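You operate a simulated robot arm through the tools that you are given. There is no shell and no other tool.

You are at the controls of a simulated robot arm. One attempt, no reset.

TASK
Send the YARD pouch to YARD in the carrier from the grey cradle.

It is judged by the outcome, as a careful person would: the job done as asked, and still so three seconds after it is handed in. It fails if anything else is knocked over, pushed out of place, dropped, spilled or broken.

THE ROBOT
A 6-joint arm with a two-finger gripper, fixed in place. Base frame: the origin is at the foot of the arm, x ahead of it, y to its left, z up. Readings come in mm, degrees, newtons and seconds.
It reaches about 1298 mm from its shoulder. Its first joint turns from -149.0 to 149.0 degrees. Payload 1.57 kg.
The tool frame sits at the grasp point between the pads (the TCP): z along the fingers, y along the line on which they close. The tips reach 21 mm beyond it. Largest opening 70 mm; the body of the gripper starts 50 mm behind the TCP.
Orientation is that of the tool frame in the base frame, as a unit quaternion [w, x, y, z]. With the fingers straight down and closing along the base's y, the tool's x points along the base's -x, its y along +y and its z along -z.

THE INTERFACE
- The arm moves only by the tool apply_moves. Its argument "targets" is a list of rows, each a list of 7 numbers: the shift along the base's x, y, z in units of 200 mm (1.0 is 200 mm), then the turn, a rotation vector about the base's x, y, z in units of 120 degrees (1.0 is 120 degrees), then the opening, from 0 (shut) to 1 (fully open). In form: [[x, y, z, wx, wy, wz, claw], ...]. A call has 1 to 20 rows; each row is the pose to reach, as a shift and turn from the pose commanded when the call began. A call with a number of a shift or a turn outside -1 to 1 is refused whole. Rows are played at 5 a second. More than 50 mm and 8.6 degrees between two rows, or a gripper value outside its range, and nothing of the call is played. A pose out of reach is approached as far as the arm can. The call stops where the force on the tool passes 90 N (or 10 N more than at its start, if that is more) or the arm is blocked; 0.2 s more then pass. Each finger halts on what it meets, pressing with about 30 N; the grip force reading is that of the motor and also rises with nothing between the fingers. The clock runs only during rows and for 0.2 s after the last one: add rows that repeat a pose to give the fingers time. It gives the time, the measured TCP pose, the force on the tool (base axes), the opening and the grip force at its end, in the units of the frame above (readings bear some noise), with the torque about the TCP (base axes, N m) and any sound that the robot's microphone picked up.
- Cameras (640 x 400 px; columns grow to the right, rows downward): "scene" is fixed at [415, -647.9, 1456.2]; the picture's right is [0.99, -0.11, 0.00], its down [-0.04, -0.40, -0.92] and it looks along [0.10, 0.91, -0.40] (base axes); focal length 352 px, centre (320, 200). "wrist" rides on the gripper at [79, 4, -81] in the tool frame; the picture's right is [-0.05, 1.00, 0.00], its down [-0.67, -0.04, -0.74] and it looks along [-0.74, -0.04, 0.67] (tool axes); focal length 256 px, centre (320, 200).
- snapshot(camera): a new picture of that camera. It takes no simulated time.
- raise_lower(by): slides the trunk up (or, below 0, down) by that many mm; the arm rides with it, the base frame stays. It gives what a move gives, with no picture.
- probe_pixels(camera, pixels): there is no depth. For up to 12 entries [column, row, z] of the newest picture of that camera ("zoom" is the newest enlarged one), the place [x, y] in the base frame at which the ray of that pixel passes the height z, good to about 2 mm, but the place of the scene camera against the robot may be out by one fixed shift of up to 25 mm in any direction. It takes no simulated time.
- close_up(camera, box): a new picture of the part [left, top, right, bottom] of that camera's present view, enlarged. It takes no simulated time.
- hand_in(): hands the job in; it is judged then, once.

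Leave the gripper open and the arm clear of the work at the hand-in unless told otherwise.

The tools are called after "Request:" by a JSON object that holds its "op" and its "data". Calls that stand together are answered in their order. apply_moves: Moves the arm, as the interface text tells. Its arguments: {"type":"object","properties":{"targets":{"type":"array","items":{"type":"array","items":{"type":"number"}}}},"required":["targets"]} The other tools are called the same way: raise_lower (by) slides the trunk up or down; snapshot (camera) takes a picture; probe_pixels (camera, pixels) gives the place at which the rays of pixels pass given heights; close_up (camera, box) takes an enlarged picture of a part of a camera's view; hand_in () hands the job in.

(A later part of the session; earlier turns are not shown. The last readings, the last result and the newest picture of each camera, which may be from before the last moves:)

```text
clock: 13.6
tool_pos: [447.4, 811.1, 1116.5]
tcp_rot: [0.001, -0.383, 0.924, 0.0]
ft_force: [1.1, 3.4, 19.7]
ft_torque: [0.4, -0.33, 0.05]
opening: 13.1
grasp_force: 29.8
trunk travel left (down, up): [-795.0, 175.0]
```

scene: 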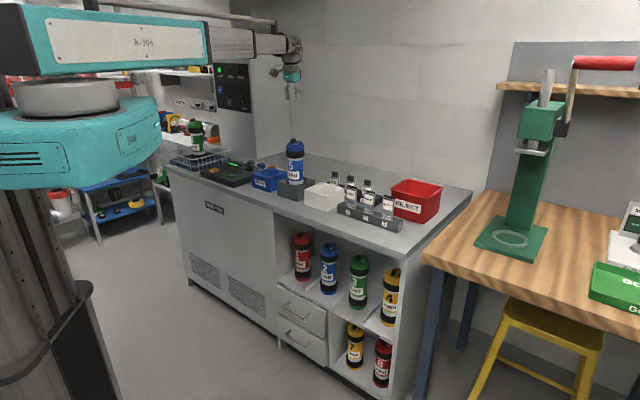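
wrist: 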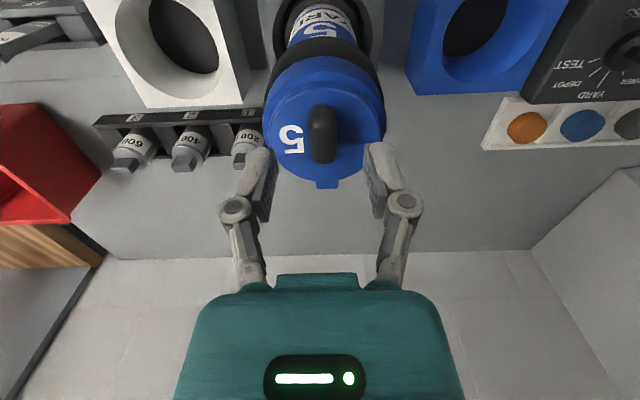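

Now it presses with ~20 N: the carrier is seated. I raise 1 mm to relieve it, then try a small twist of the fin (about z) to see whether the lid turns on the collar.

Request:
{"op": "raise_lower", "data": {"by": 1}}

Request:
{"op": "apply_moves", "data": {"targets": [[0, 0, 0, 0, 0, 0.025, 0.1], [0, 0, 0, 0, 0, 0.05, 0.1], [0, 0, 0, 0, 0, 0.05, 0.1]]}}

Request:
{"op": "close_up", "data": {"camera": "scene", "box": [270, 130, 330, 200]}}

Request:
{"op": "close_up", "data": {"camera": "scene", "box": [282, 130, 312, 160]}}

```text
clock: 14.1
tool_pos: [445.7, 811.4, 1115.1]
tcp_rot: [0.001, -0.384, 0.923, 0.0]
ft_force: [1.1, 3.7, 11.8]
ft_torque: [0.43, -0.35, 0.07]
opening: 13.2
grasp_force: 30.3
trunk travel left (down, up): [-796.0, 174.0]
```

```text
clock: 14.9
tool_pos: [446.0, 810.4, 1116.2]
tcp_rot: [0.0, -0.433, 0.901, 0.0]
ft_force: [4.4, 0.3, 11.9]
ft_torque: [0.35, -0.46, -0.15]
opening: 13.5
grasp_force: 29.5
trunk travel left (down, up): [-796.0, 174.0]
```

```text
5.71 times, centred on (300, 165) of scene
```

zoom: 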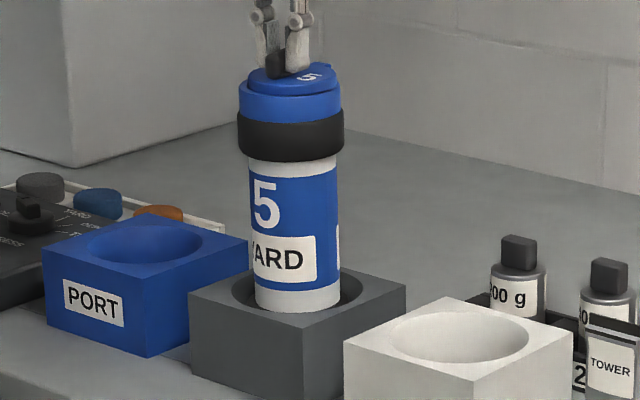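

```text
13.33 times, centred on (297, 145) of scene
```

zoom: 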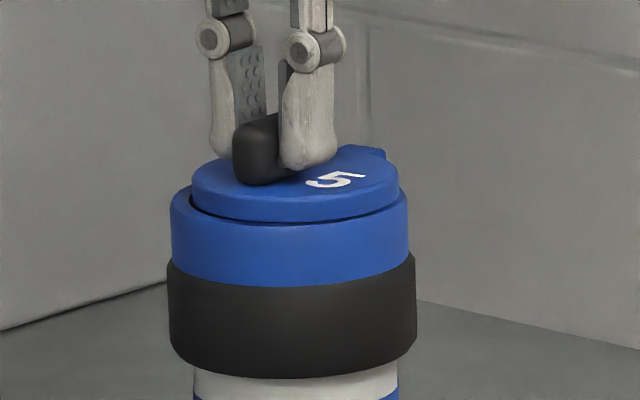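

The tool turned 6°; in the scene the disc now looks shifted relative to the collar. I'll check from the wrist camera.

Request:
{"op": "close_up", "data": {"camera": "wrist", "box": [220, 60, 420, 225]}}

Request:
{"op": "snapshot", "data": {"camera": "wrist"}}

```text
2.42 times, centred on (320, 142) of wrist
```

zoom: 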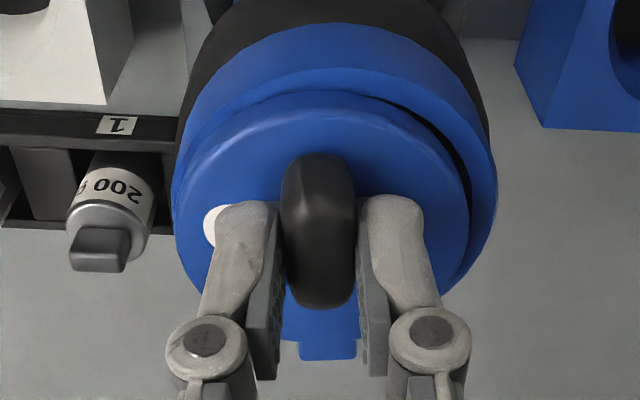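

```text
taken
```

wrist: 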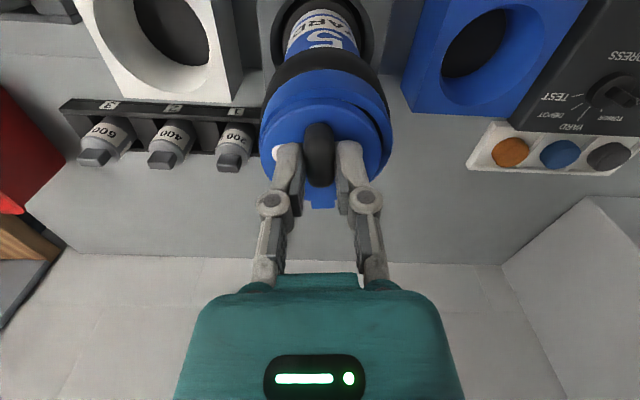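

The disc has slid sideways against the collar (dark crescent at zoom (440,140)): the lid swings horizontally about a vertical pivot at the rear tab. I relieve the press by 1 mm and swing the lid further along an arc about the pivot (≈(474, 842), radius ≈40 mm), first 24°.

Request:
{"op": "raise_lower", "data": {"by": 1}}

Request:
{"op": "apply_moves", "data": {"targets": [[0.0345, -0.0215, 0, 0, 0, 0.0667, 0.1], [0.06, -0.0345, 0, 0, 0, 0.1333, 0.1], [0.0865, -0.0435, 0, 0, 0, 0.2, 0.1]]}}

Request:
{"op": "close_up", "data": {"camera": "wrist", "box": [220, 60, 420, 225]}}

Request:
{"op": "close_up", "data": {"camera": "scene", "box": [270, 130, 330, 200]}}

```text
clock: 15.4
tool_pos: [445.0, 810.0, 1116.4]
tcp_rot: [0.0, -0.433, 0.902, -0.001]
ft_force: [0.4, 0.1, 0.4]
ft_torque: [0.09, -0.17, -0.06]
opening: 13.6
grasp_force: 30.3
trunk travel left (down, up): [-797.0, 173.0]
```

```text
clock: 16.2
tool_pos: [464.3, 802.9, 1114.9]
tcp_rot: [-0.001, -0.612, 0.791, 0.0]
ft_force: [1.3, -0.1, -0.4]
ft_torque: [-0.02, -0.08, 0.0]
opening: 13.2
grasp_force: 29.6
trunk travel left (down, up): [-797.0, 173.0]
```

```text
2.42 times, centred on (320, 142) of wrist
```

zoom: 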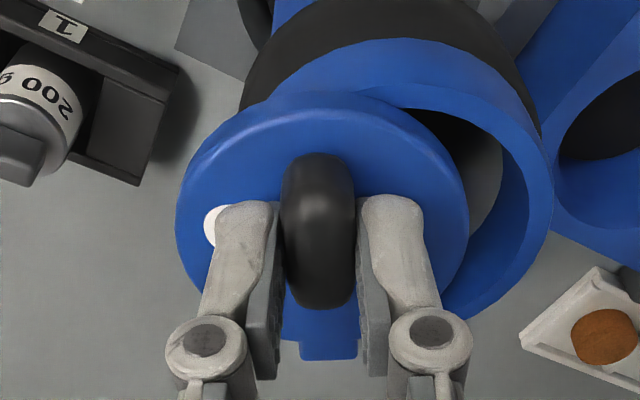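

```text
5.71 times, centred on (300, 165) of scene
```

zoom: 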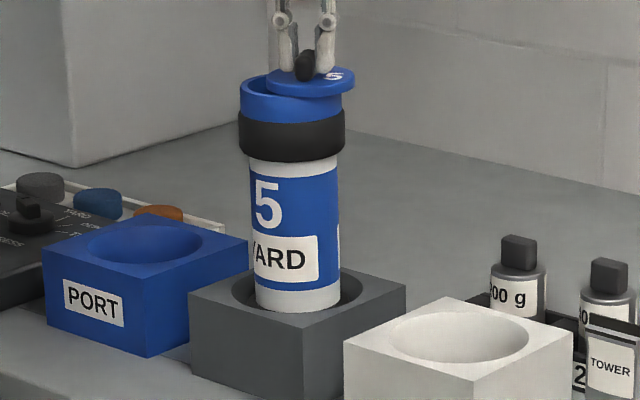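

The lid swings easily (≈1 N). I continue the arc to about 94° of swing and check.

Request:
{"op": "apply_moves", "data": {"targets": [[0.028, -0.005, 0, 0, 0, 0.0667, 0.1], [0.056, -0.0065, 0, 0, 0, 0.1333, 0.1], [0.084, -0.004, 0, 0, 0, 0.2, 0.1], [0.1115, 0.0025, 0, 0, 0, 0.2667, 0.1], [0.138, 0.013, 0, 0, 0, 0.3333, 0.1], [0.1625, 0.027, 0, 0, 0, 0.4, 0.1], [0.185, 0.044, 0, 0, 0, 0.4667, 0.1], [0.205, 0.064, 0, 0, 0, 0.5333, 0.1]]}}

Request:
{"op": "close_up", "data": {"camera": "wrist", "box": [220, 60, 480, 225]}}

Request:
{"op": "close_up", "data": {"camera": "scene", "box": [270, 120, 340, 200]}}

```text
clock: 18.1
tool_pos: [504.6, 814.6, 1117.4]
tcp_rot: [0.0, 0.938, -0.348, 0.0]
ft_force: [3.2, 3.6, 14.4]
ft_torque: [0.54, 0.18, -0.22]
opening: 13.2
grasp_force: 30.4
trunk travel left (down, up): [-797.0, 173.0]
```

```text
2.42 times, centred on (350, 142) of wrist
```

zoom: 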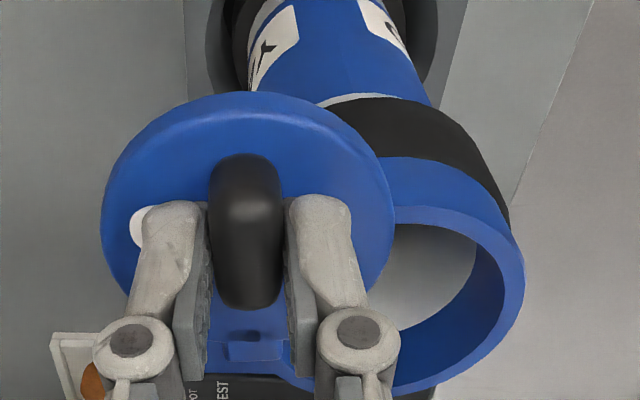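

```text
5.00 times, centred on (305, 160) of scene
```

zoom: 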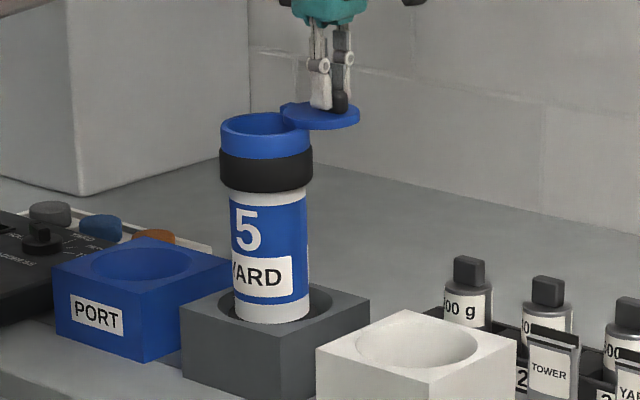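

Half open, force z rose to 14 N and the carrier leans a little. I relieve 1 mm and continue the arc by 16°, watching forces.

Request:
{"op": "raise_lower", "data": {"by": 1}}

Request:
{"op": "apply_moves", "data": {"targets": [[0.0085, 0.0112, 0, 0, 0, 0.0333, 0.1], [0.017, 0.0225, 0, 0, 0, 0.0667, 0.1], [0.0237, 0.035, 0, 0, 0, 0.1, 0.1], [0.0305, 0.0475, 0, 0, 0, 0.1333, 0.1]]}}

Request:
{"op": "close_up", "data": {"camera": "wrist", "box": [220, 60, 480, 225]}}

Request:
{"op": "close_up", "data": {"camera": "scene", "box": [270, 120, 340, 200]}}

```text
clock: 18.6
tool_pos: [504.5, 815.7, 1117.4]
tcp_rot: [0.0, 0.937, -0.348, 0.0]
ft_force: [1.2, 1.7, 3.4]
ft_torque: [0.27, 0.01, -0.09]
opening: 13.3
grasp_force: 30.0
trunk travel left (down, up): [-798.0, 172.0]
```

```text
clock: 19.6
tool_pos: [509.0, 825.0, 1117.2]
tcp_rot: [0.0, 0.977, -0.214, 0.0]
ft_force: [1.3, 2.3, 5.0]
ft_torque: [0.31, 0.03, -0.13]
opening: 13.4
grasp_force: 30.0
trunk travel left (down, up): [-798.0, 172.0]
```

```text
2.42 times, centred on (350, 142) of wrist
```

zoom: 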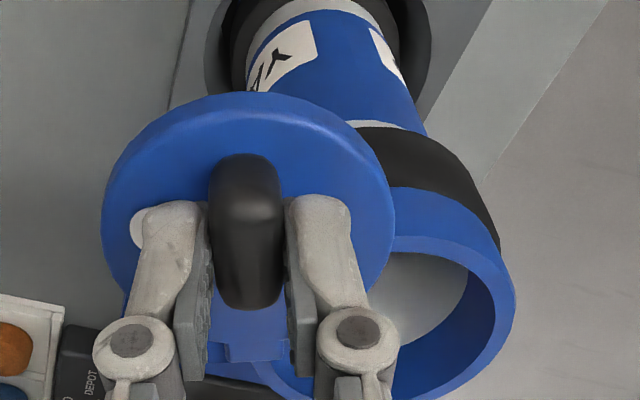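

```text
5.00 times, centred on (305, 160) of scene
```

zoom: 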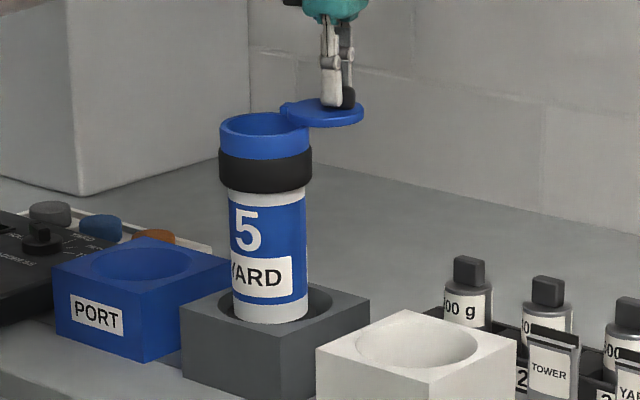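

The lid keeps turning freely. I continue another 24° (to ~134° swing).

Request:
{"op": "apply_moves", "data": {"targets": [[0.005, 0.013, 0, 0, 0, 0.0333, 0.1], [0.01, 0.0265, 0, 0, 0, 0.0667, 0.1], [0.013, 0.04, 0, 0, 0, 0.1, 0.1], [0.016, 0.054, 0, 0, 0, 0.1333, 0.1], [0.0175, 0.068, 0, 0, 0, 0.1667, 0.1], [0.0185, 0.082, 0, 0, 0, 0.2, 0.1]]}}

Request:
{"op": "close_up", "data": {"camera": "wrist", "box": [220, 60, 480, 225]}}

Request:
{"op": "close_up", "data": {"camera": "scene", "box": [270, 120, 340, 200]}}

```text
clock: 21.0
tool_pos: [514.3, 841.3, 1118.1]
tcp_rot: [0.0, 1.0, -0.005, 0.0]
ft_force: [1.0, 4.3, 9.4]
ft_torque: [0.35, 0.26, -0.19]
opening: 13.6
grasp_force: 29.8
trunk travel left (down, up): [-798.0, 172.0]
```

```text
2.42 times, centred on (350, 142) of wrist
```

zoom: 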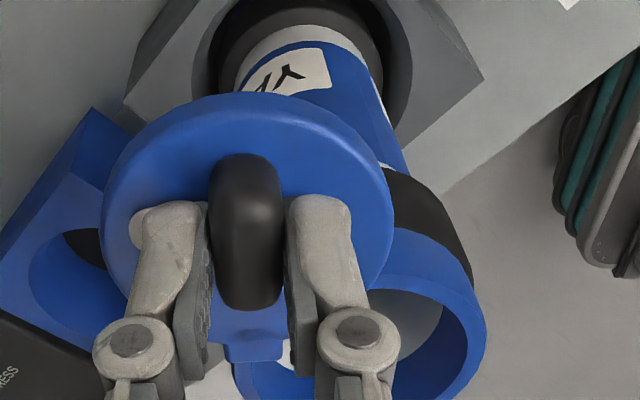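

```text
5.00 times, centred on (305, 160) of scene
```

zoom: 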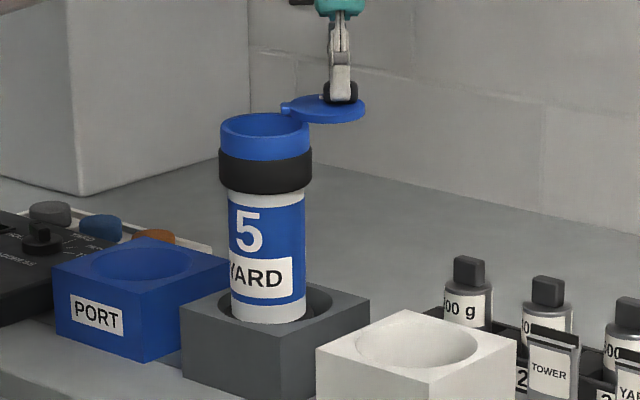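

The opening is now practically clear (~134°). I release the fin by opening to ~32 mm and then raise the trunk 60 mm.

Request:
{"op": "apply_moves", "data": {"targets": [[0, 0, 0, 0, 0, 0, 0.25], [0, 0, 0, 0, 0, 0, 0.45], [0, 0, 0, 0, 0, 0, 0.45], [0, 0, 0, 0, 0, 0, 0.45]]}}

Request:
{"op": "raise_lower", "data": {"by": 60}}

Request:
{"op": "snapshot", "data": {"camera": "wrist"}}

Request:
{"op": "close_up", "data": {"camera": "scene", "box": [260, 110, 340, 210]}}

```text
clock: 22.0
tool_pos: [513.8, 842.1, 1116.4]
tcp_rot: [0.0, 1.0, -0.007, 0.0]
ft_force: [0.8, -0.1, -0.1]
ft_torque: [0.0, -0.02, 0.01]
opening: 31.7
grasp_force: 0.0
trunk travel left (down, up): [-798.0, 172.0]
```

```text
clock: 23.0
tool_pos: [514.2, 841.3, 1177.7]
tcp_rot: [0.0, 1.0, -0.007, 0.0]
ft_force: [0.5, 0.3, 0.3]
ft_torque: [-0.01, -0.02, 0.0]
opening: 31.6
grasp_force: 0.0
trunk travel left (down, up): [-858.0, 112.0]
```

```text
taken
```

wrist: 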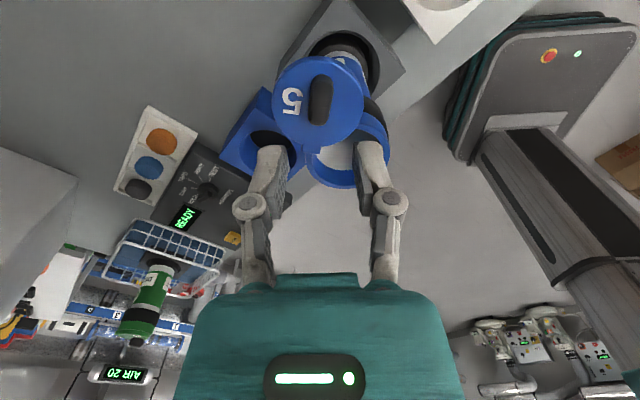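

```text
4.00 times, centred on (300, 160) of scene
```

zoom: 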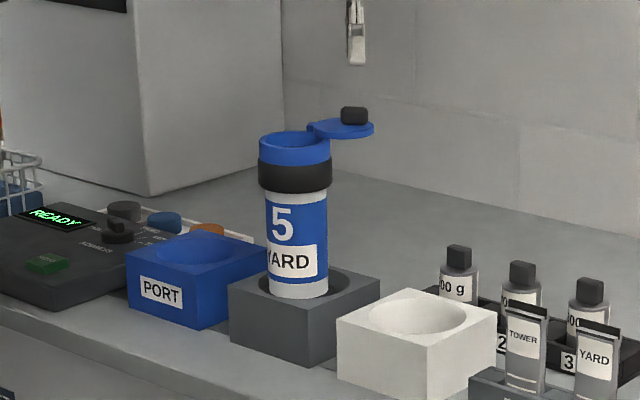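

The lid stays open and the carrier sits in its cradle. The YARD pouch top is estimated at ≈(711, 530, 971). I move there at the present height (all tips above 1150), turning −45° so the fingers will close through the pouch's thickness; in two calls.

Request:
{"op": "apply_moves", "data": {"targets": [[0.1225, -0.195, 0, 0, 0, -0.047, 0.6], [0.245, -0.39, 0, 0, 0, -0.094, 0.7], [0.3675, -0.585, 0, 0, 0, -0.141, 0.7], [0.49, -0.78, 0, 0, 0, -0.1875, 0.7]]}}

Request:
{"op": "apply_moves", "data": {"targets": [[0.1225, -0.195, 0, 0, 0, -0.047, 0.7], [0.245, -0.39, 0, 0, 0, -0.094, 0.7], [0.3675, -0.585, 0, 0, 0, -0.141, 0.7], [0.49, -0.78, 0, 0, 0, -0.1875, 0.7]]}}

Request:
{"op": "snapshot", "data": {"camera": "wrist"}}

Request:
{"op": "snapshot", "data": {"camera": "scene"}}

```text
clock: 24.0
tool_pos: [612.7, 686.0, 1176.6]
tcp_rot: [0.0, 0.979, -0.203, 0.0]
ft_force: [1.0, 0.5, 0.7]
ft_torque: [-0.03, -0.01, 0.02]
opening: 48.9
grasp_force: 0.0
trunk travel left (down, up): [-858.0, 112.0]
```

```text
clock: 25.0
tool_pos: [709.9, 528.2, 1177.3]
tcp_rot: [0.0, 0.921, -0.389, 0.0]
ft_force: [0.5, -0.1, 0.3]
ft_torque: [0.02, 0.02, -0.01]
opening: 48.9
grasp_force: 0.1
trunk travel left (down, up): [-858.0, 112.0]
```

```text
taken
```

wrist: 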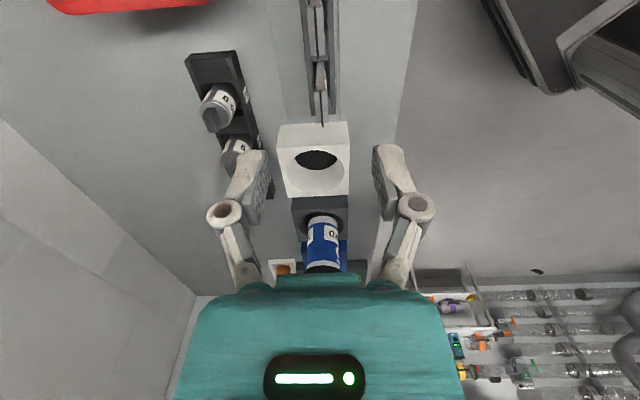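

```text
taken
```

scene: 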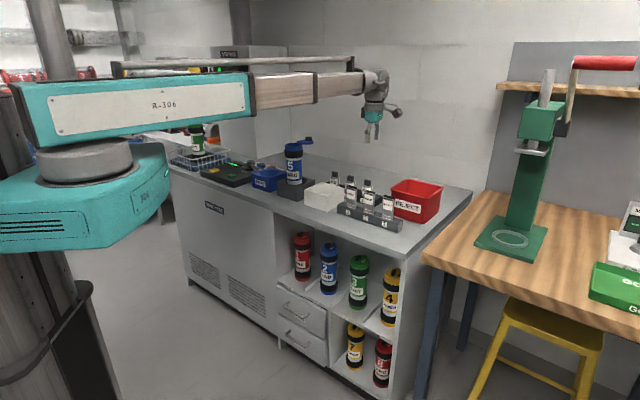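

The rack with pouches is at the top centre of the wrist picture (col ≈320, rows 0–125). I'll enlarge it.

Request:
{"op": "close_up", "data": {"camera": "wrist", "box": [240, 0, 400, 130]}}

Request:
{"op": "close_up", "data": {"camera": "scene", "box": [330, 95, 420, 235]}}

```text
3.08 times, centred on (320, 65) of wrist
```

zoom: 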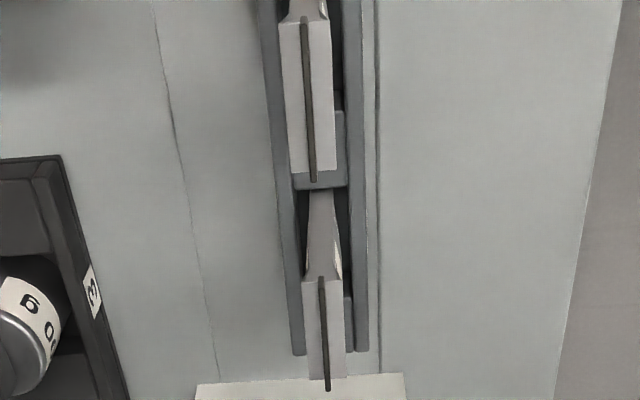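

```text
2.86 times, centred on (375, 165) of scene
```

zoom: 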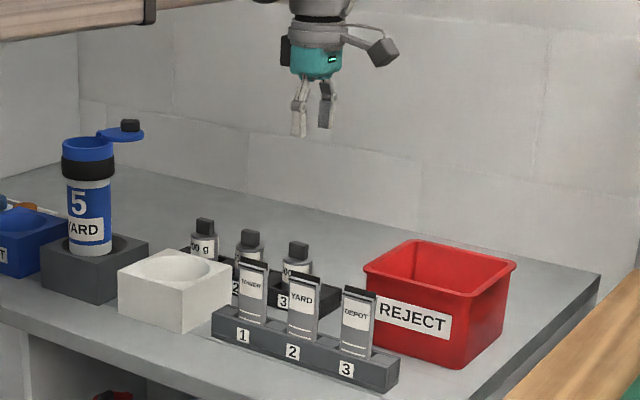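

In this look-down view the YARD pouch's top strip runs from zoom (304,15) to (313,182), the TOWER one below it at (322,277)–(328,390). I probe these at the estimated pouch-top height.

Request:
{"op": "probe_pixels", "data": {"camera": "wrist", "pixels": [[314.8, 4.9, 971], [317.7, 59.1, 971], [316.1, 31.9, 971], [320.3, 90, 971], [322.6, 126.8, 971], [308, 32, 955], [324.5, 32, 955]]}}

```text
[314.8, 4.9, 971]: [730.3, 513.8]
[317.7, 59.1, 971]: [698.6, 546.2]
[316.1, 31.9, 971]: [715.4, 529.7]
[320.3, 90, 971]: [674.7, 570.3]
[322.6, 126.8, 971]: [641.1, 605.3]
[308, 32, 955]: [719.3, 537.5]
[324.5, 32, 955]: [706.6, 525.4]
```

YARD pouch strip centre ≈(714.5, 530), along the rack direction, ~45 mm long. I lower 100 mm (tips ≈1056, still ~85 mm above) and check again for height.

Request:
{"op": "raise_lower", "data": {"by": -100}}

Request:
{"op": "close_up", "data": {"camera": "wrist", "box": [240, 0, 400, 200]}}

Request:
{"op": "snapshot", "data": {"camera": "wrist"}}

```text
clock: 26.3
tool_pos: [710.5, 529.4, 1076.9]
tcp_rot: [0.0, 0.921, -0.39, -0.001]
ft_force: [-0.3, 0.4, 0.0]
ft_torque: [-0.01, 0.02, -0.02]
opening: 49.2
grasp_force: 0.0
trunk travel left (down, up): [-758.0, 212.0]
```

```text
2.00 times, centred on (320, 100) of wrist
```

zoom: 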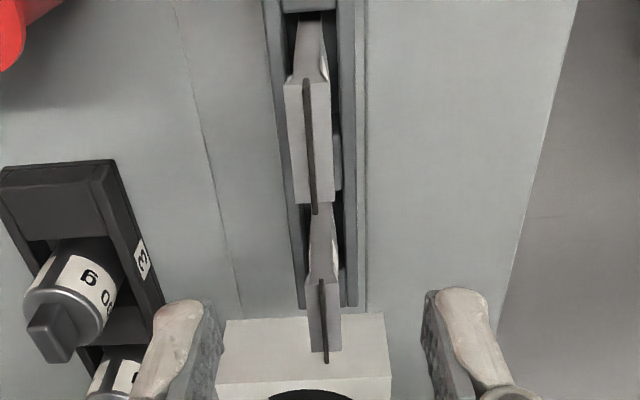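

```text
taken
```

wrist: 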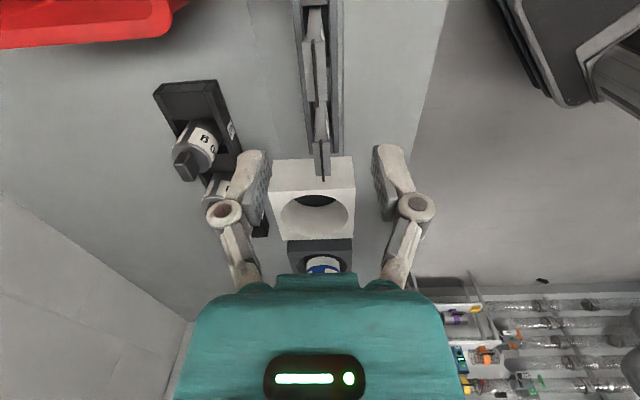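

Height check gives pouch top z≈970. I probe the strip ends and the body edges again in this nearer view.

Request:
{"op": "probe_pixels", "data": {"camera": "wrist", "pixels": [[313, 40, 970], [317, 107, 970], [302.5, 42, 958], [325.5, 42, 958], [307, 101, 958], [326.5, 101, 958], [315, 73, 970]]}}

Request:
{"op": "close_up", "data": {"camera": "scene", "box": [355, 130, 405, 230]}}

```text
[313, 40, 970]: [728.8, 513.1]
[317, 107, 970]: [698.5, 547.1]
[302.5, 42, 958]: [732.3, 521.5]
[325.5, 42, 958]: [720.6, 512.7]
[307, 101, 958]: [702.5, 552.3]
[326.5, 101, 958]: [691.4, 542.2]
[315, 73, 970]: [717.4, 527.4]
```

```text
4.00 times, centred on (380, 180) of scene
```

zoom: 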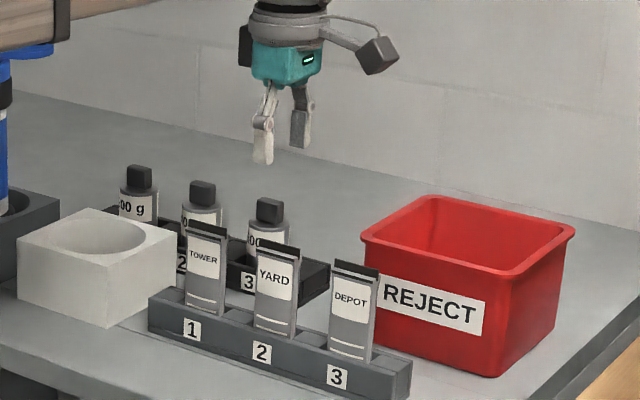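

The YARD pouch centre is ≈(714, 530), body ~15 mm thick. I shift (+3.8, +1.2) mm, set the opening to 42 mm, and lower 100 mm; tips then reach ≈956 around the strip.

Request:
{"op": "apply_moves", "data": {"targets": [[0.019, 0.006, 0, 0, 0, 0.004, 0.6], [0.019, 0.006, 0, 0, 0, 0.004, 0.6]]}}

Request:
{"op": "raise_lower", "data": {"by": -80}}

Request:
{"op": "snapshot", "data": {"camera": "wrist"}}

Request:
{"op": "close_up", "data": {"camera": "scene", "box": [355, 150, 405, 230]}}

```text
clock: 26.9
tool_pos: [713.8, 531.7, 1076.5]
tcp_rot: [0.0, 0.923, -0.385, -0.001]
ft_force: [-0.7, 0.7, 0.8]
ft_torque: [0.03, 0.0, 0.03]
opening: 41.8
grasp_force: 0.0
trunk travel left (down, up): [-758.0, 212.0]
```

```text
clock: 28.1
tool_pos: [713.9, 530.4, 997.7]
tcp_rot: [0.0, 0.923, -0.385, 0.0]
ft_force: [-0.7, 0.4, 0.1]
ft_torque: [-0.01, 0.01, -0.02]
opening: 42.0
grasp_force: 0.1
trunk travel left (down, up): [-678.0, 292.0]
```

```text
taken
```

wrist: 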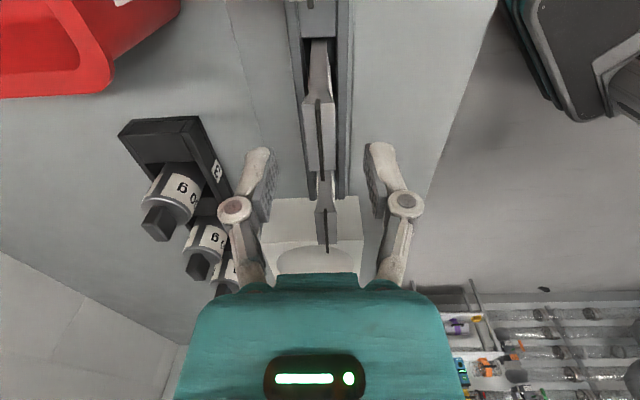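

```text
5.00 times, centred on (380, 190) of scene
```

zoom: 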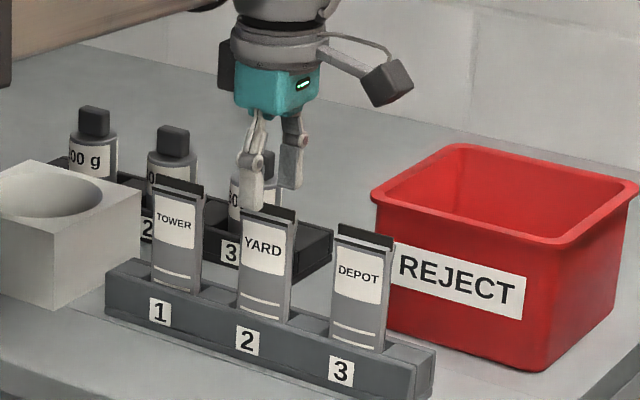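

Fingers are centred over the YARD pouch. I lower 43 mm (tips ≈934, on the pouch body) and close.

Request:
{"op": "raise_lower", "data": {"by": -43}}

Request:
{"op": "close_up", "data": {"camera": "scene", "box": [355, 150, 405, 230]}}

Request:
{"op": "close_up", "data": {"camera": "wrist", "box": [220, 60, 420, 225]}}

```text
clock: 28.9
tool_pos: [713.8, 530.6, 953.5]
tcp_rot: [0.0, 0.923, -0.385, 0.0]
ft_force: [1.5, -1.4, -0.1]
ft_torque: [0.0, 0.0, 0.01]
opening: 41.9
grasp_force: 0.1
trunk travel left (down, up): [-635.0, 335.0]
```

```text
5.00 times, centred on (380, 190) of scene
```

zoom: 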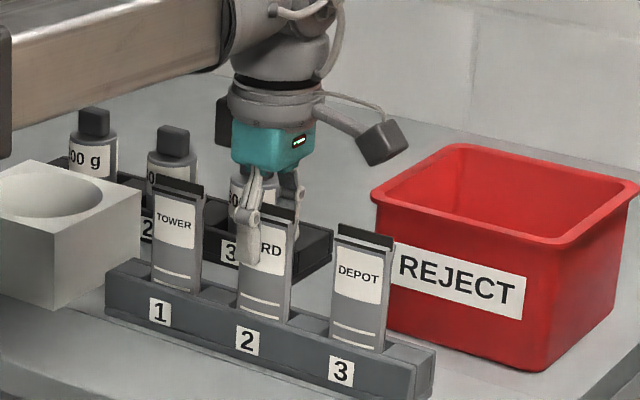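

```text
2.42 times, centred on (320, 142) of wrist
```

zoom: 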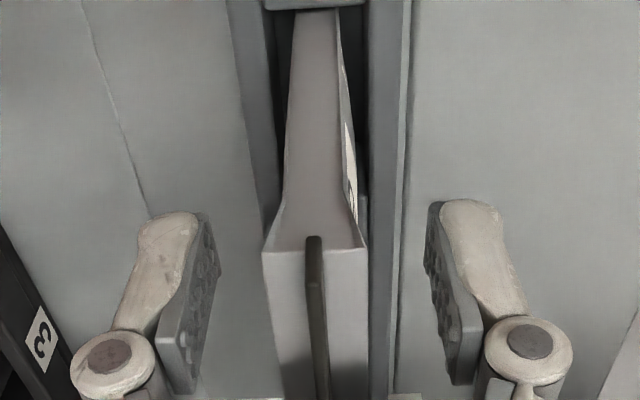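

The pouch lies between the pads. I close the gripper on it.

Request:
{"op": "apply_moves", "data": {"targets": [[0, 0, 0, 0, 0, 0, 0.4], [0, 0, 0, 0, 0, 0, 0.25], [0, 0, 0, 0, 0, 0, 0.1], [0, 0, 0, 0, 0, 0, 0.1], [0, 0, 0, 0, 0, 0, 0.1], [0, 0, 0, 0, 0, 0, 0.1]]}}

Request:
{"op": "close_up", "data": {"camera": "wrist", "box": [220, 60, 420, 225]}}

```text
clock: 30.3
tool_pos: [714.8, 530.6, 955.0]
tcp_rot: [0.0, 0.923, -0.385, 0.0]
ft_force: [-0.5, -0.6, 0.2]
ft_torque: [0.03, -0.01, 0.01]
opening: 14.7
grasp_force: 30.3
trunk travel left (down, up): [-635.0, 335.0]
```

```text
2.42 times, centred on (320, 142) of wrist
```

zoom: 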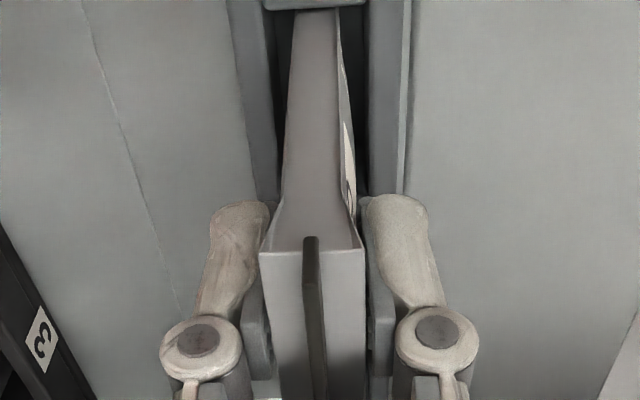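

Held (14.7 mm, 30 N). I raise 40 mm and check that only the pouch comes out of the rack.

Request:
{"op": "raise_lower", "data": {"by": 40}}

Request:
{"op": "close_up", "data": {"camera": "scene", "box": [355, 140, 405, 230]}}

```text
clock: 31.1
tool_pos: [713.4, 530.0, 994.2]
tcp_rot: [0.0, 0.923, -0.384, 0.0]
ft_force: [0.8, 0.7, -0.9]
ft_torque: [-0.02, -0.02, -0.02]
opening: 15.0
grasp_force: 29.5
trunk travel left (down, up): [-675.0, 295.0]
```

```text
4.44 times, centred on (380, 185) of scene
```

zoom: 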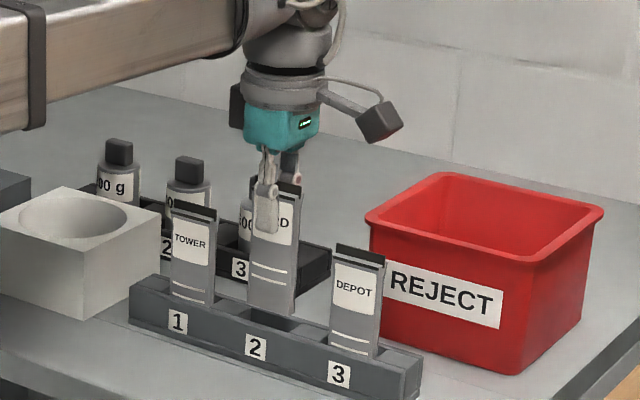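

The pouch comes out cleanly. I raise another 245 mm for transport (pouch bottom will clear the open carrier).

Request:
{"op": "raise_lower", "data": {"by": 245}}

Request:
{"op": "snapshot", "data": {"camera": "scene"}}

Request:
{"op": "close_up", "data": {"camera": "scene", "box": [340, 70, 420, 170]}}

```text
clock: 33.7
tool_pos: [714.6, 530.8, 1238.4]
tcp_rot: [0.0, 0.923, -0.385, 0.0]
ft_force: [0.2, -0.4, -1.0]
ft_torque: [0.0, 0.02, 0.01]
opening: 14.9
grasp_force: 29.9
trunk travel left (down, up): [-920.0, 50.0]
```

```text
taken
```

scene: 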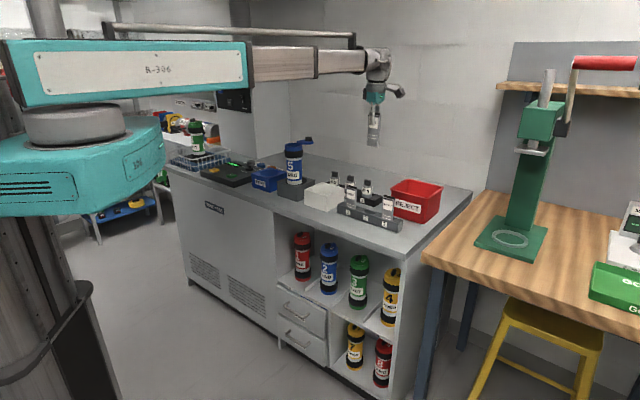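

```text
4.00 times, centred on (380, 120) of scene
```

zoom: 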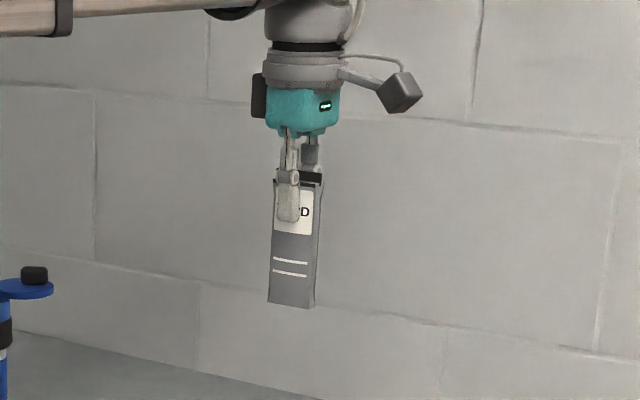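

The pouch hangs straight (≈119 mm long, bottom ≈104 mm below the TCP). I carry it above carrier 5 while turning −90° (so the gripper body stays clear of the open lid), in two calls.

Request:
{"op": "apply_moves", "data": {"targets": [[-0.11, 0.12, 0, 0, 0, -0.0625, 0.1], [-0.22, 0.24, 0, 0, 0, -0.125, 0.1], [-0.33, 0.36, 0, 0, 0, -0.1875, 0.1], [-0.44, 0.48, 0, 0, 0, -0.25, 0.1], [-0.55, 0.6, 0, 0, 0, -0.3125, 0.1], [-0.66, 0.72, 0, 0, 0, -0.375, 0.1]]}}

Request:
{"op": "apply_moves", "data": {"targets": [[-0.11, 0.12, 0, 0, 0, -0.0625, 0.1], [-0.22, 0.24, 0, 0, 0, -0.125, 0.1], [-0.33, 0.36, 0, 0, 0, -0.1875, 0.1], [-0.44, 0.48, 0, 0, 0, -0.25, 0.1], [-0.55, 0.6, 0, 0, 0, -0.3125, 0.1], [-0.66, 0.72, 0, 0, 0, -0.375, 0.1]]}}

Request:
{"op": "snapshot", "data": {"camera": "wrist"}}

Request:
{"op": "close_up", "data": {"camera": "scene", "box": [250, 60, 350, 210]}}

```text
clock: 35.1
tool_pos: [580.9, 675.0, 1239.5]
tcp_rot: [0.0, -0.705, 0.709, 0.0]
ft_force: [-0.2, 0.3, -0.7]
ft_torque: [0.0, 0.01, 0.0]
opening: 15.1
grasp_force: 30.0
trunk travel left (down, up): [-920.0, 50.0]
```

```text
clock: 36.5
tool_pos: [449.1, 818.3, 1239.8]
tcp_rot: [0.001, -0.38, 0.925, 0.0]
ft_force: [0.6, 0.4, -0.9]
ft_torque: [-0.03, -0.02, 0.01]
opening: 15.4
grasp_force: 29.9
trunk travel left (down, up): [-920.0, 50.0]
```

```text
taken
```

wrist: 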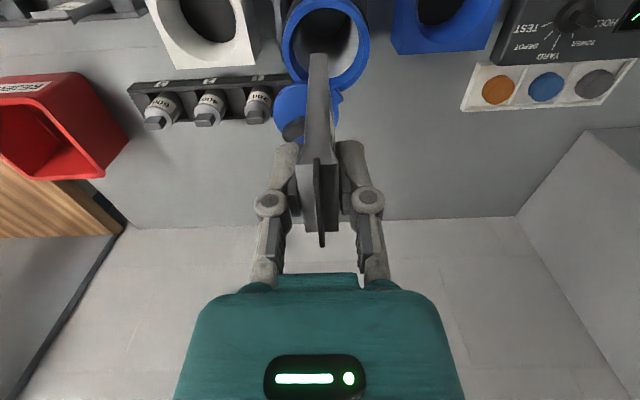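

```text
2.67 times, centred on (300, 135) of scene
```

zoom: 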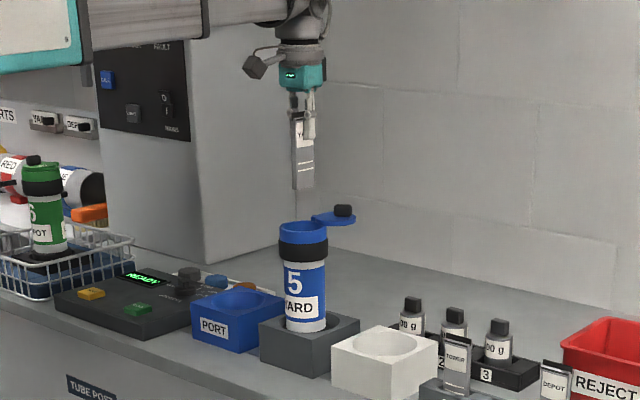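

The opening is at wrist (325,48), the pouch bottom hangs at (318,55). I enlarge and probe the rim.

Request:
{"op": "close_up", "data": {"camera": "wrist", "box": [260, 0, 390, 150]}}

```text
2.67 times, centred on (325, 75) of wrist
```

zoom: 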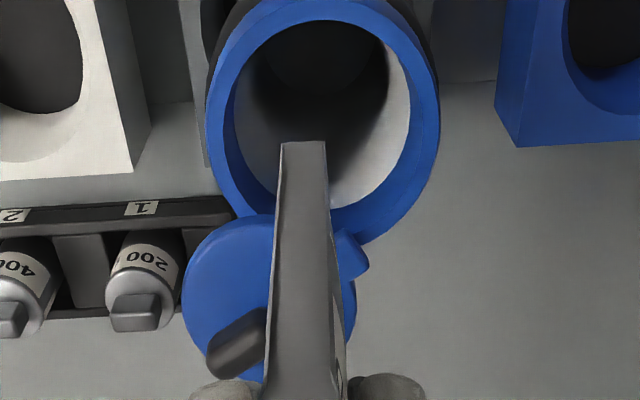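

Request:
{"op": "probe_pixels", "data": {"camera": "wrist", "pixels": [[282.25, 41.25, 1082], [370, 39.4, 1082], [325.75, 7.5, 1082], [328.75, 79.5, 1082], [292, 39.4, 1082], [359.1, 39.4, 1082], [319, 54, 1134], [310.5, 54, 1134], [327, 54, 1134], [322.4, 151, 1254]]}}

```text
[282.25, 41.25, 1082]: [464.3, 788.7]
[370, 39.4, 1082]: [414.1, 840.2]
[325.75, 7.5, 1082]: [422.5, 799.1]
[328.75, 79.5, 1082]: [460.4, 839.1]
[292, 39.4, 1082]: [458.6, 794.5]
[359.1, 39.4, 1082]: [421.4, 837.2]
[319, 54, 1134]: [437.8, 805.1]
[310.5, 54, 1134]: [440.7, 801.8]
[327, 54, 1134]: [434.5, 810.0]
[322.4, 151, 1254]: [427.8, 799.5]
```

The rim centre is ≈(440.5, 817), inner diameter ≈56 mm; the carrier is empty inside. I shift (−7, −1) mm to centre the pouch and lower 60 mm, so its bottom is just above the rim region, then check.

Request:
{"op": "apply_moves", "data": {"targets": [[-0.0355, -0.0055, 0, 0, 0, 0, 0.1], [-0.0355, -0.0055, 0, 0, 0, 0, 0.1]]}}

Request:
{"op": "raise_lower", "data": {"by": -45}}

Request:
{"op": "close_up", "data": {"camera": "wrist", "box": [250, 0, 400, 160]}}

Request:
{"op": "close_up", "data": {"camera": "scene", "box": [270, 90, 340, 160]}}

```text
clock: 37.1
tool_pos: [444.3, 816.1, 1238.8]
tcp_rot: [0.0, -0.38, 0.925, 0.0]
ft_force: [-0.2, -0.5, -0.7]
ft_torque: [0.0, -0.01, 0.01]
opening: 15.0
grasp_force: 30.5
trunk travel left (down, up): [-920.0, 50.0]
```

```text
clock: 38.0
tool_pos: [444.1, 817.0, 1193.4]
tcp_rot: [0.0, -0.381, 0.925, 0.0]
ft_force: [-0.1, -0.5, -0.5]
ft_torque: [0.01, 0.01, -0.06]
opening: 15.0
grasp_force: 30.6
trunk travel left (down, up): [-875.0, 95.0]
```

```text
2.50 times, centred on (325, 80) of wrist
```

zoom: 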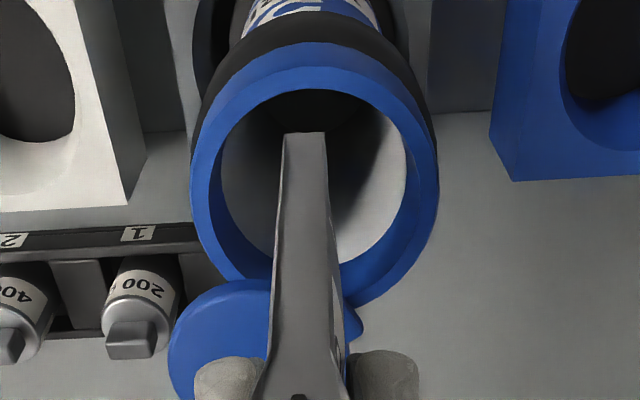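

```text
5.71 times, centred on (305, 125) of scene
```

zoom: 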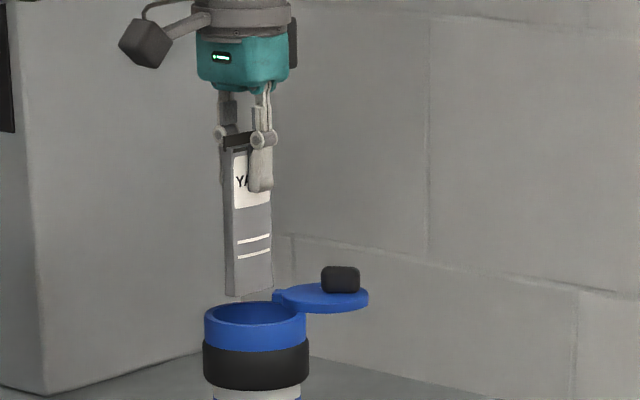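

The pouch bottom is over the hole, about 3 mm toward −x is needed. I shift −3 mm in x, then lower 50 mm into the tube, watching force.

Request:
{"op": "apply_moves", "data": {"targets": [[-0.015, 0.002, 0, 0, 0, 0, 0.1], [-0.015, 0.002, 0, 0, 0, 0, 0.1]]}}

Request:
{"op": "raise_lower", "data": {"by": -50}}

Request:
{"op": "close_up", "data": {"camera": "wrist", "box": [220, 20, 420, 200]}}

Request:
{"op": "close_up", "data": {"camera": "scene", "box": [270, 100, 340, 170]}}

```text
clock: 38.6
tool_pos: [439.8, 816.8, 1194.1]
tcp_rot: [0.0, -0.38, 0.925, 0.0]
ft_force: [-1.0, -1.3, -0.3]
ft_torque: [0.03, 0.01, -0.02]
opening: 15.2
grasp_force: 29.5
trunk travel left (down, up): [-875.0, 95.0]
```

```text
clock: 39.5
tool_pos: [441.0, 816.0, 1143.5]
tcp_rot: [0.001, -0.38, 0.925, 0.0]
ft_force: [0.0, 1.1, -0.6]
ft_torque: [0.05, -0.07, -0.02]
opening: 15.2
grasp_force: 30.3
trunk travel left (down, up): [-825.0, 145.0]
```

```text
2.22 times, centred on (320, 110) of wrist
```

zoom: 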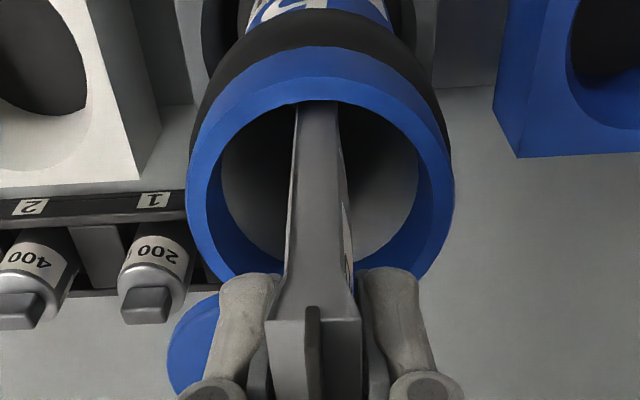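

```text
5.71 times, centred on (305, 135) of scene
```

zoom: 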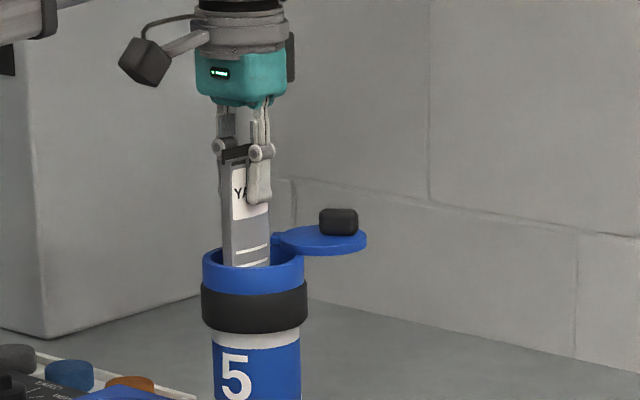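

The pouch is entering cleanly with negligible force. I lower 55 mm more (TCP ≈1088, finger knuckles still above the rim).

Request:
{"op": "raise_lower", "data": {"by": -55}}

Request:
{"op": "close_up", "data": {"camera": "wrist", "box": [220, 50, 420, 230]}}

Request:
{"op": "close_up", "data": {"camera": "scene", "box": [270, 110, 340, 180]}}

```text
clock: 40.5
tool_pos: [441.0, 816.3, 1088.5]
tcp_rot: [0.001, -0.38, 0.925, 0.0]
ft_force: [0.7, 0.7, -0.6]
ft_torque: [0.06, -0.08, 0.02]
opening: 14.8
grasp_force: 29.7
trunk travel left (down, up): [-770.0, 200.0]
```

```text
2.22 times, centred on (320, 140) of wrist
```

zoom: 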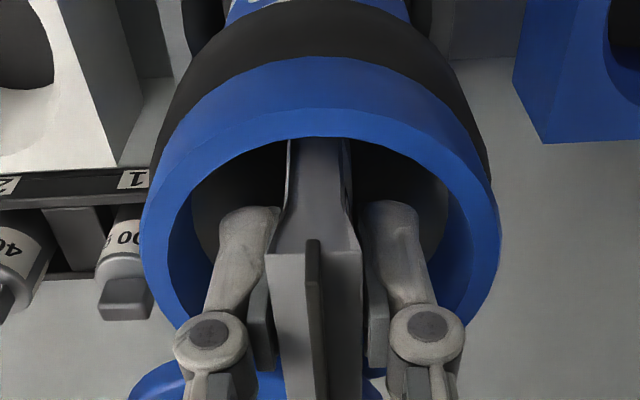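

```text
5.71 times, centred on (305, 145) of scene
```

zoom: 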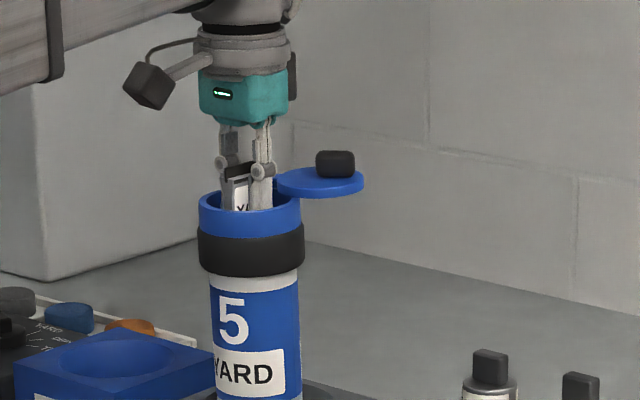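

Fingers and pouch are centred in the opening. I lower 7 mm more and open gently to ~24 mm so the pouch drops into the tube.

Request:
{"op": "raise_lower", "data": {"by": -7}}

Request:
{"op": "apply_moves", "data": {"targets": [[0, 0, 0, 0, 0, 0, 0.24], [0, 0, 0, 0, 0, 0, 0.28], [0, 0, 0, 0, 0, 0, 0.32], [0, 0, 0, 0, 0, 0, 0.32], [0, 0, 0, 0, 0, 0, 0.32]]}}

Request:
{"op": "close_up", "data": {"camera": "wrist", "box": [220, 50, 420, 230]}}

Request:
{"op": "close_up", "data": {"camera": "scene", "box": [270, 110, 340, 180]}}

```text
clock: 41.0
tool_pos: [441.7, 815.0, 1082.5]
tcp_rot: [0.0, -0.38, 0.925, 0.0]
ft_force: [0.6, 0.2, -1.8]
ft_torque: [0.06, -0.12, -0.02]
opening: 15.3
grasp_force: 30.1
trunk travel left (down, up): [-763.0, 207.0]
```

```text
clock: 42.2
tool_pos: [440.1, 816.8, 1082.0]
tcp_rot: [0.0, -0.38, 0.925, 0.0]
ft_force: [-0.4, -0.7, 0.0]
ft_torque: [0.0, -0.01, -0.01]
opening: 22.3
grasp_force: 0.0
trunk travel left (down, up): [-763.0, 207.0]
```

```text
2.22 times, centred on (320, 140) of wrist
```

zoom: 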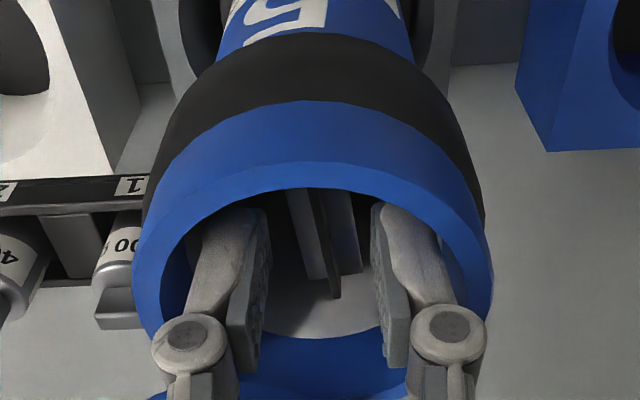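

```text
5.71 times, centred on (305, 145) of scene
```

zoom: 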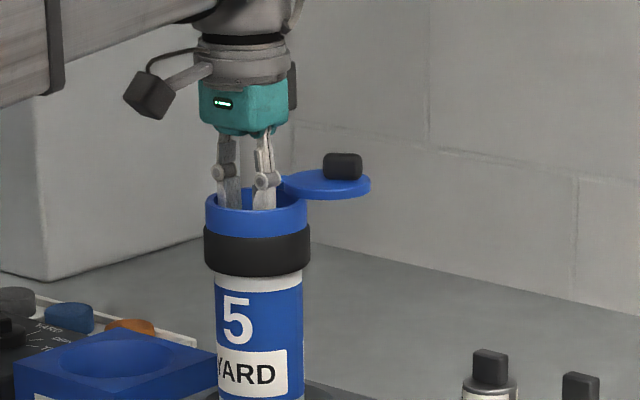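

The pouch has slid down into the tube. I raise the gripper 150 mm straight up and look inside.

Request:
{"op": "raise_lower", "data": {"by": 120}}

Request:
{"op": "close_up", "data": {"camera": "wrist", "box": [240, 0, 410, 180]}}

Request:
{"op": "snapshot", "data": {"camera": "wrist"}}

Request:
{"op": "close_up", "data": {"camera": "scene", "box": [260, 110, 340, 210]}}

```text
clock: 43.7
tool_pos: [440.2, 817.4, 1202.4]
tcp_rot: [0.0, -0.381, 0.925, 0.0]
ft_force: [1.3, 0.2, 0.4]
ft_torque: [-0.01, -0.01, 0.02]
opening: 22.3
grasp_force: 0.0
trunk travel left (down, up): [-883.0, 87.0]
```

```text
2.22 times, centred on (325, 90) of wrist
```

zoom: 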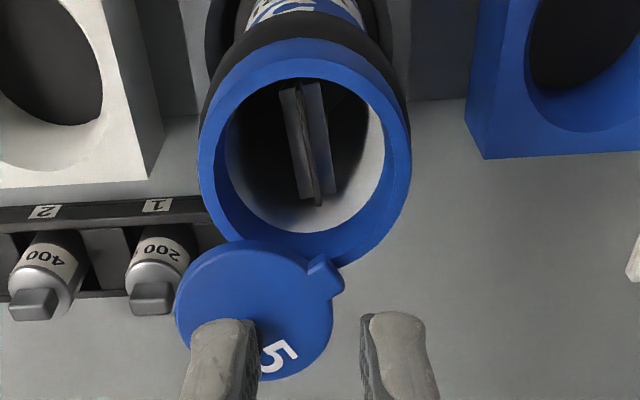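

```text
taken
```

wrist: 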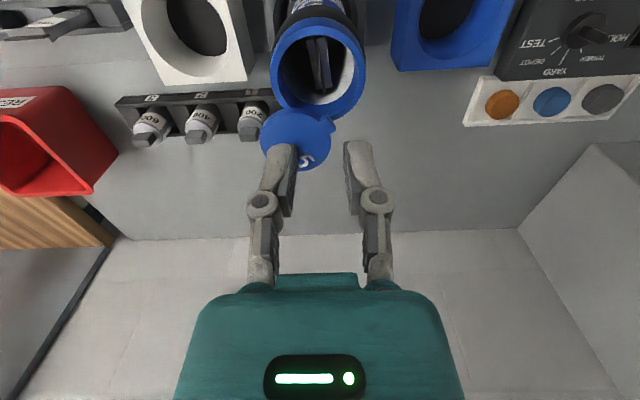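

```text
4.00 times, centred on (300, 160) of scene
```

zoom: 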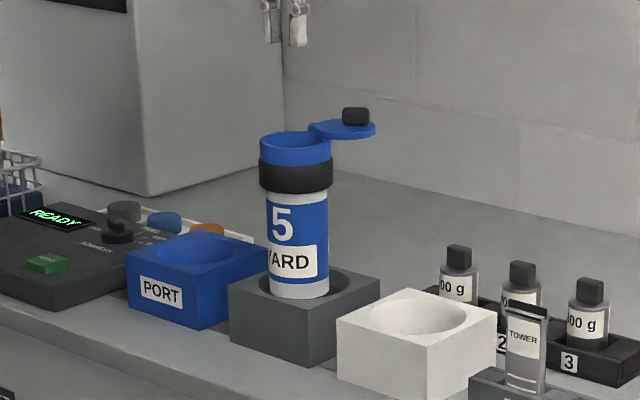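

The YARD pouch stands inside carrier 5. Now I go back over the fin of the open lid: turn +134° and move to ≈(514, 841) at safe height, in two calls.

Request:
{"op": "apply_moves", "data": {"targets": [[0.02, 0.006, 0, 0, 0, 0.07, 0.45], [0.04, 0.013, 0, 0, 0, 0.14, 0.45], [0.06, 0.02, 0, 0, 0, 0.21, 0.45], [0.09, 0.03, 0, 0, 0, 0.28, 0.45], [0.11, 0.036, 0, 0, 0, 0.35, 0.45], [0.135, 0.043, 0, 0, 0, 0.42, 0.45], [0.16, 0.05, 0, 0, 0, 0.49, 0.45], [0.185, 0.06, 0, 0, 0, 0.56, 0.45]]}}

Request:
{"op": "apply_moves", "data": {"targets": [[0.02, 0.006, 0, 0, 0, 0.07, 0.45], [0.04, 0.013, 0, 0, 0, 0.14, 0.45], [0.06, 0.02, 0, 0, 0, 0.21, 0.45], [0.09, 0.03, 0, 0, 0, 0.28, 0.45], [0.11, 0.036, 0, 0, 0, 0.35, 0.45], [0.135, 0.043, 0, 0, 0, 0.42, 0.45], [0.16, 0.05, 0, 0, 0, 0.49, 0.45], [0.185, 0.06, 0, 0, 0, 0.56, 0.45]]}}

Request:
{"op": "snapshot", "data": {"camera": "wrist"}}

Request:
{"op": "close_up", "data": {"camera": "wrist", "box": [240, 0, 410, 150]}}

```text
clock: 45.5
tool_pos: [478.0, 828.7, 1202.4]
tcp_rot: [-0.001, 0.829, -0.559, 0.0]
ft_force: [-1.0, 0.2, -0.1]
ft_torque: [-0.01, 0.01, -0.03]
opening: 31.5
grasp_force: 0.2
trunk travel left (down, up): [-883.0, 87.0]
```

```text
clock: 47.3
tool_pos: [515.3, 841.1, 1201.4]
tcp_rot: [0.001, 1.0, -0.008, 0.0]
ft_force: [0.2, 0.3, 0.0]
ft_torque: [0.0, 0.03, 0.01]
opening: 31.3
grasp_force: 0.0
trunk travel left (down, up): [-883.0, 87.0]
```

```text
taken
```

wrist: 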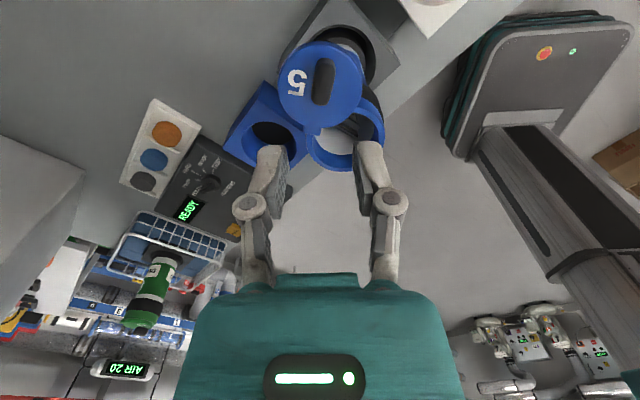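

```text
2.67 times, centred on (325, 75) of wrist
```

zoom: 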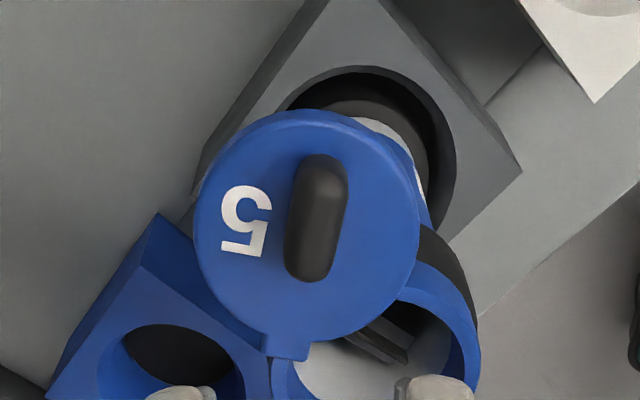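

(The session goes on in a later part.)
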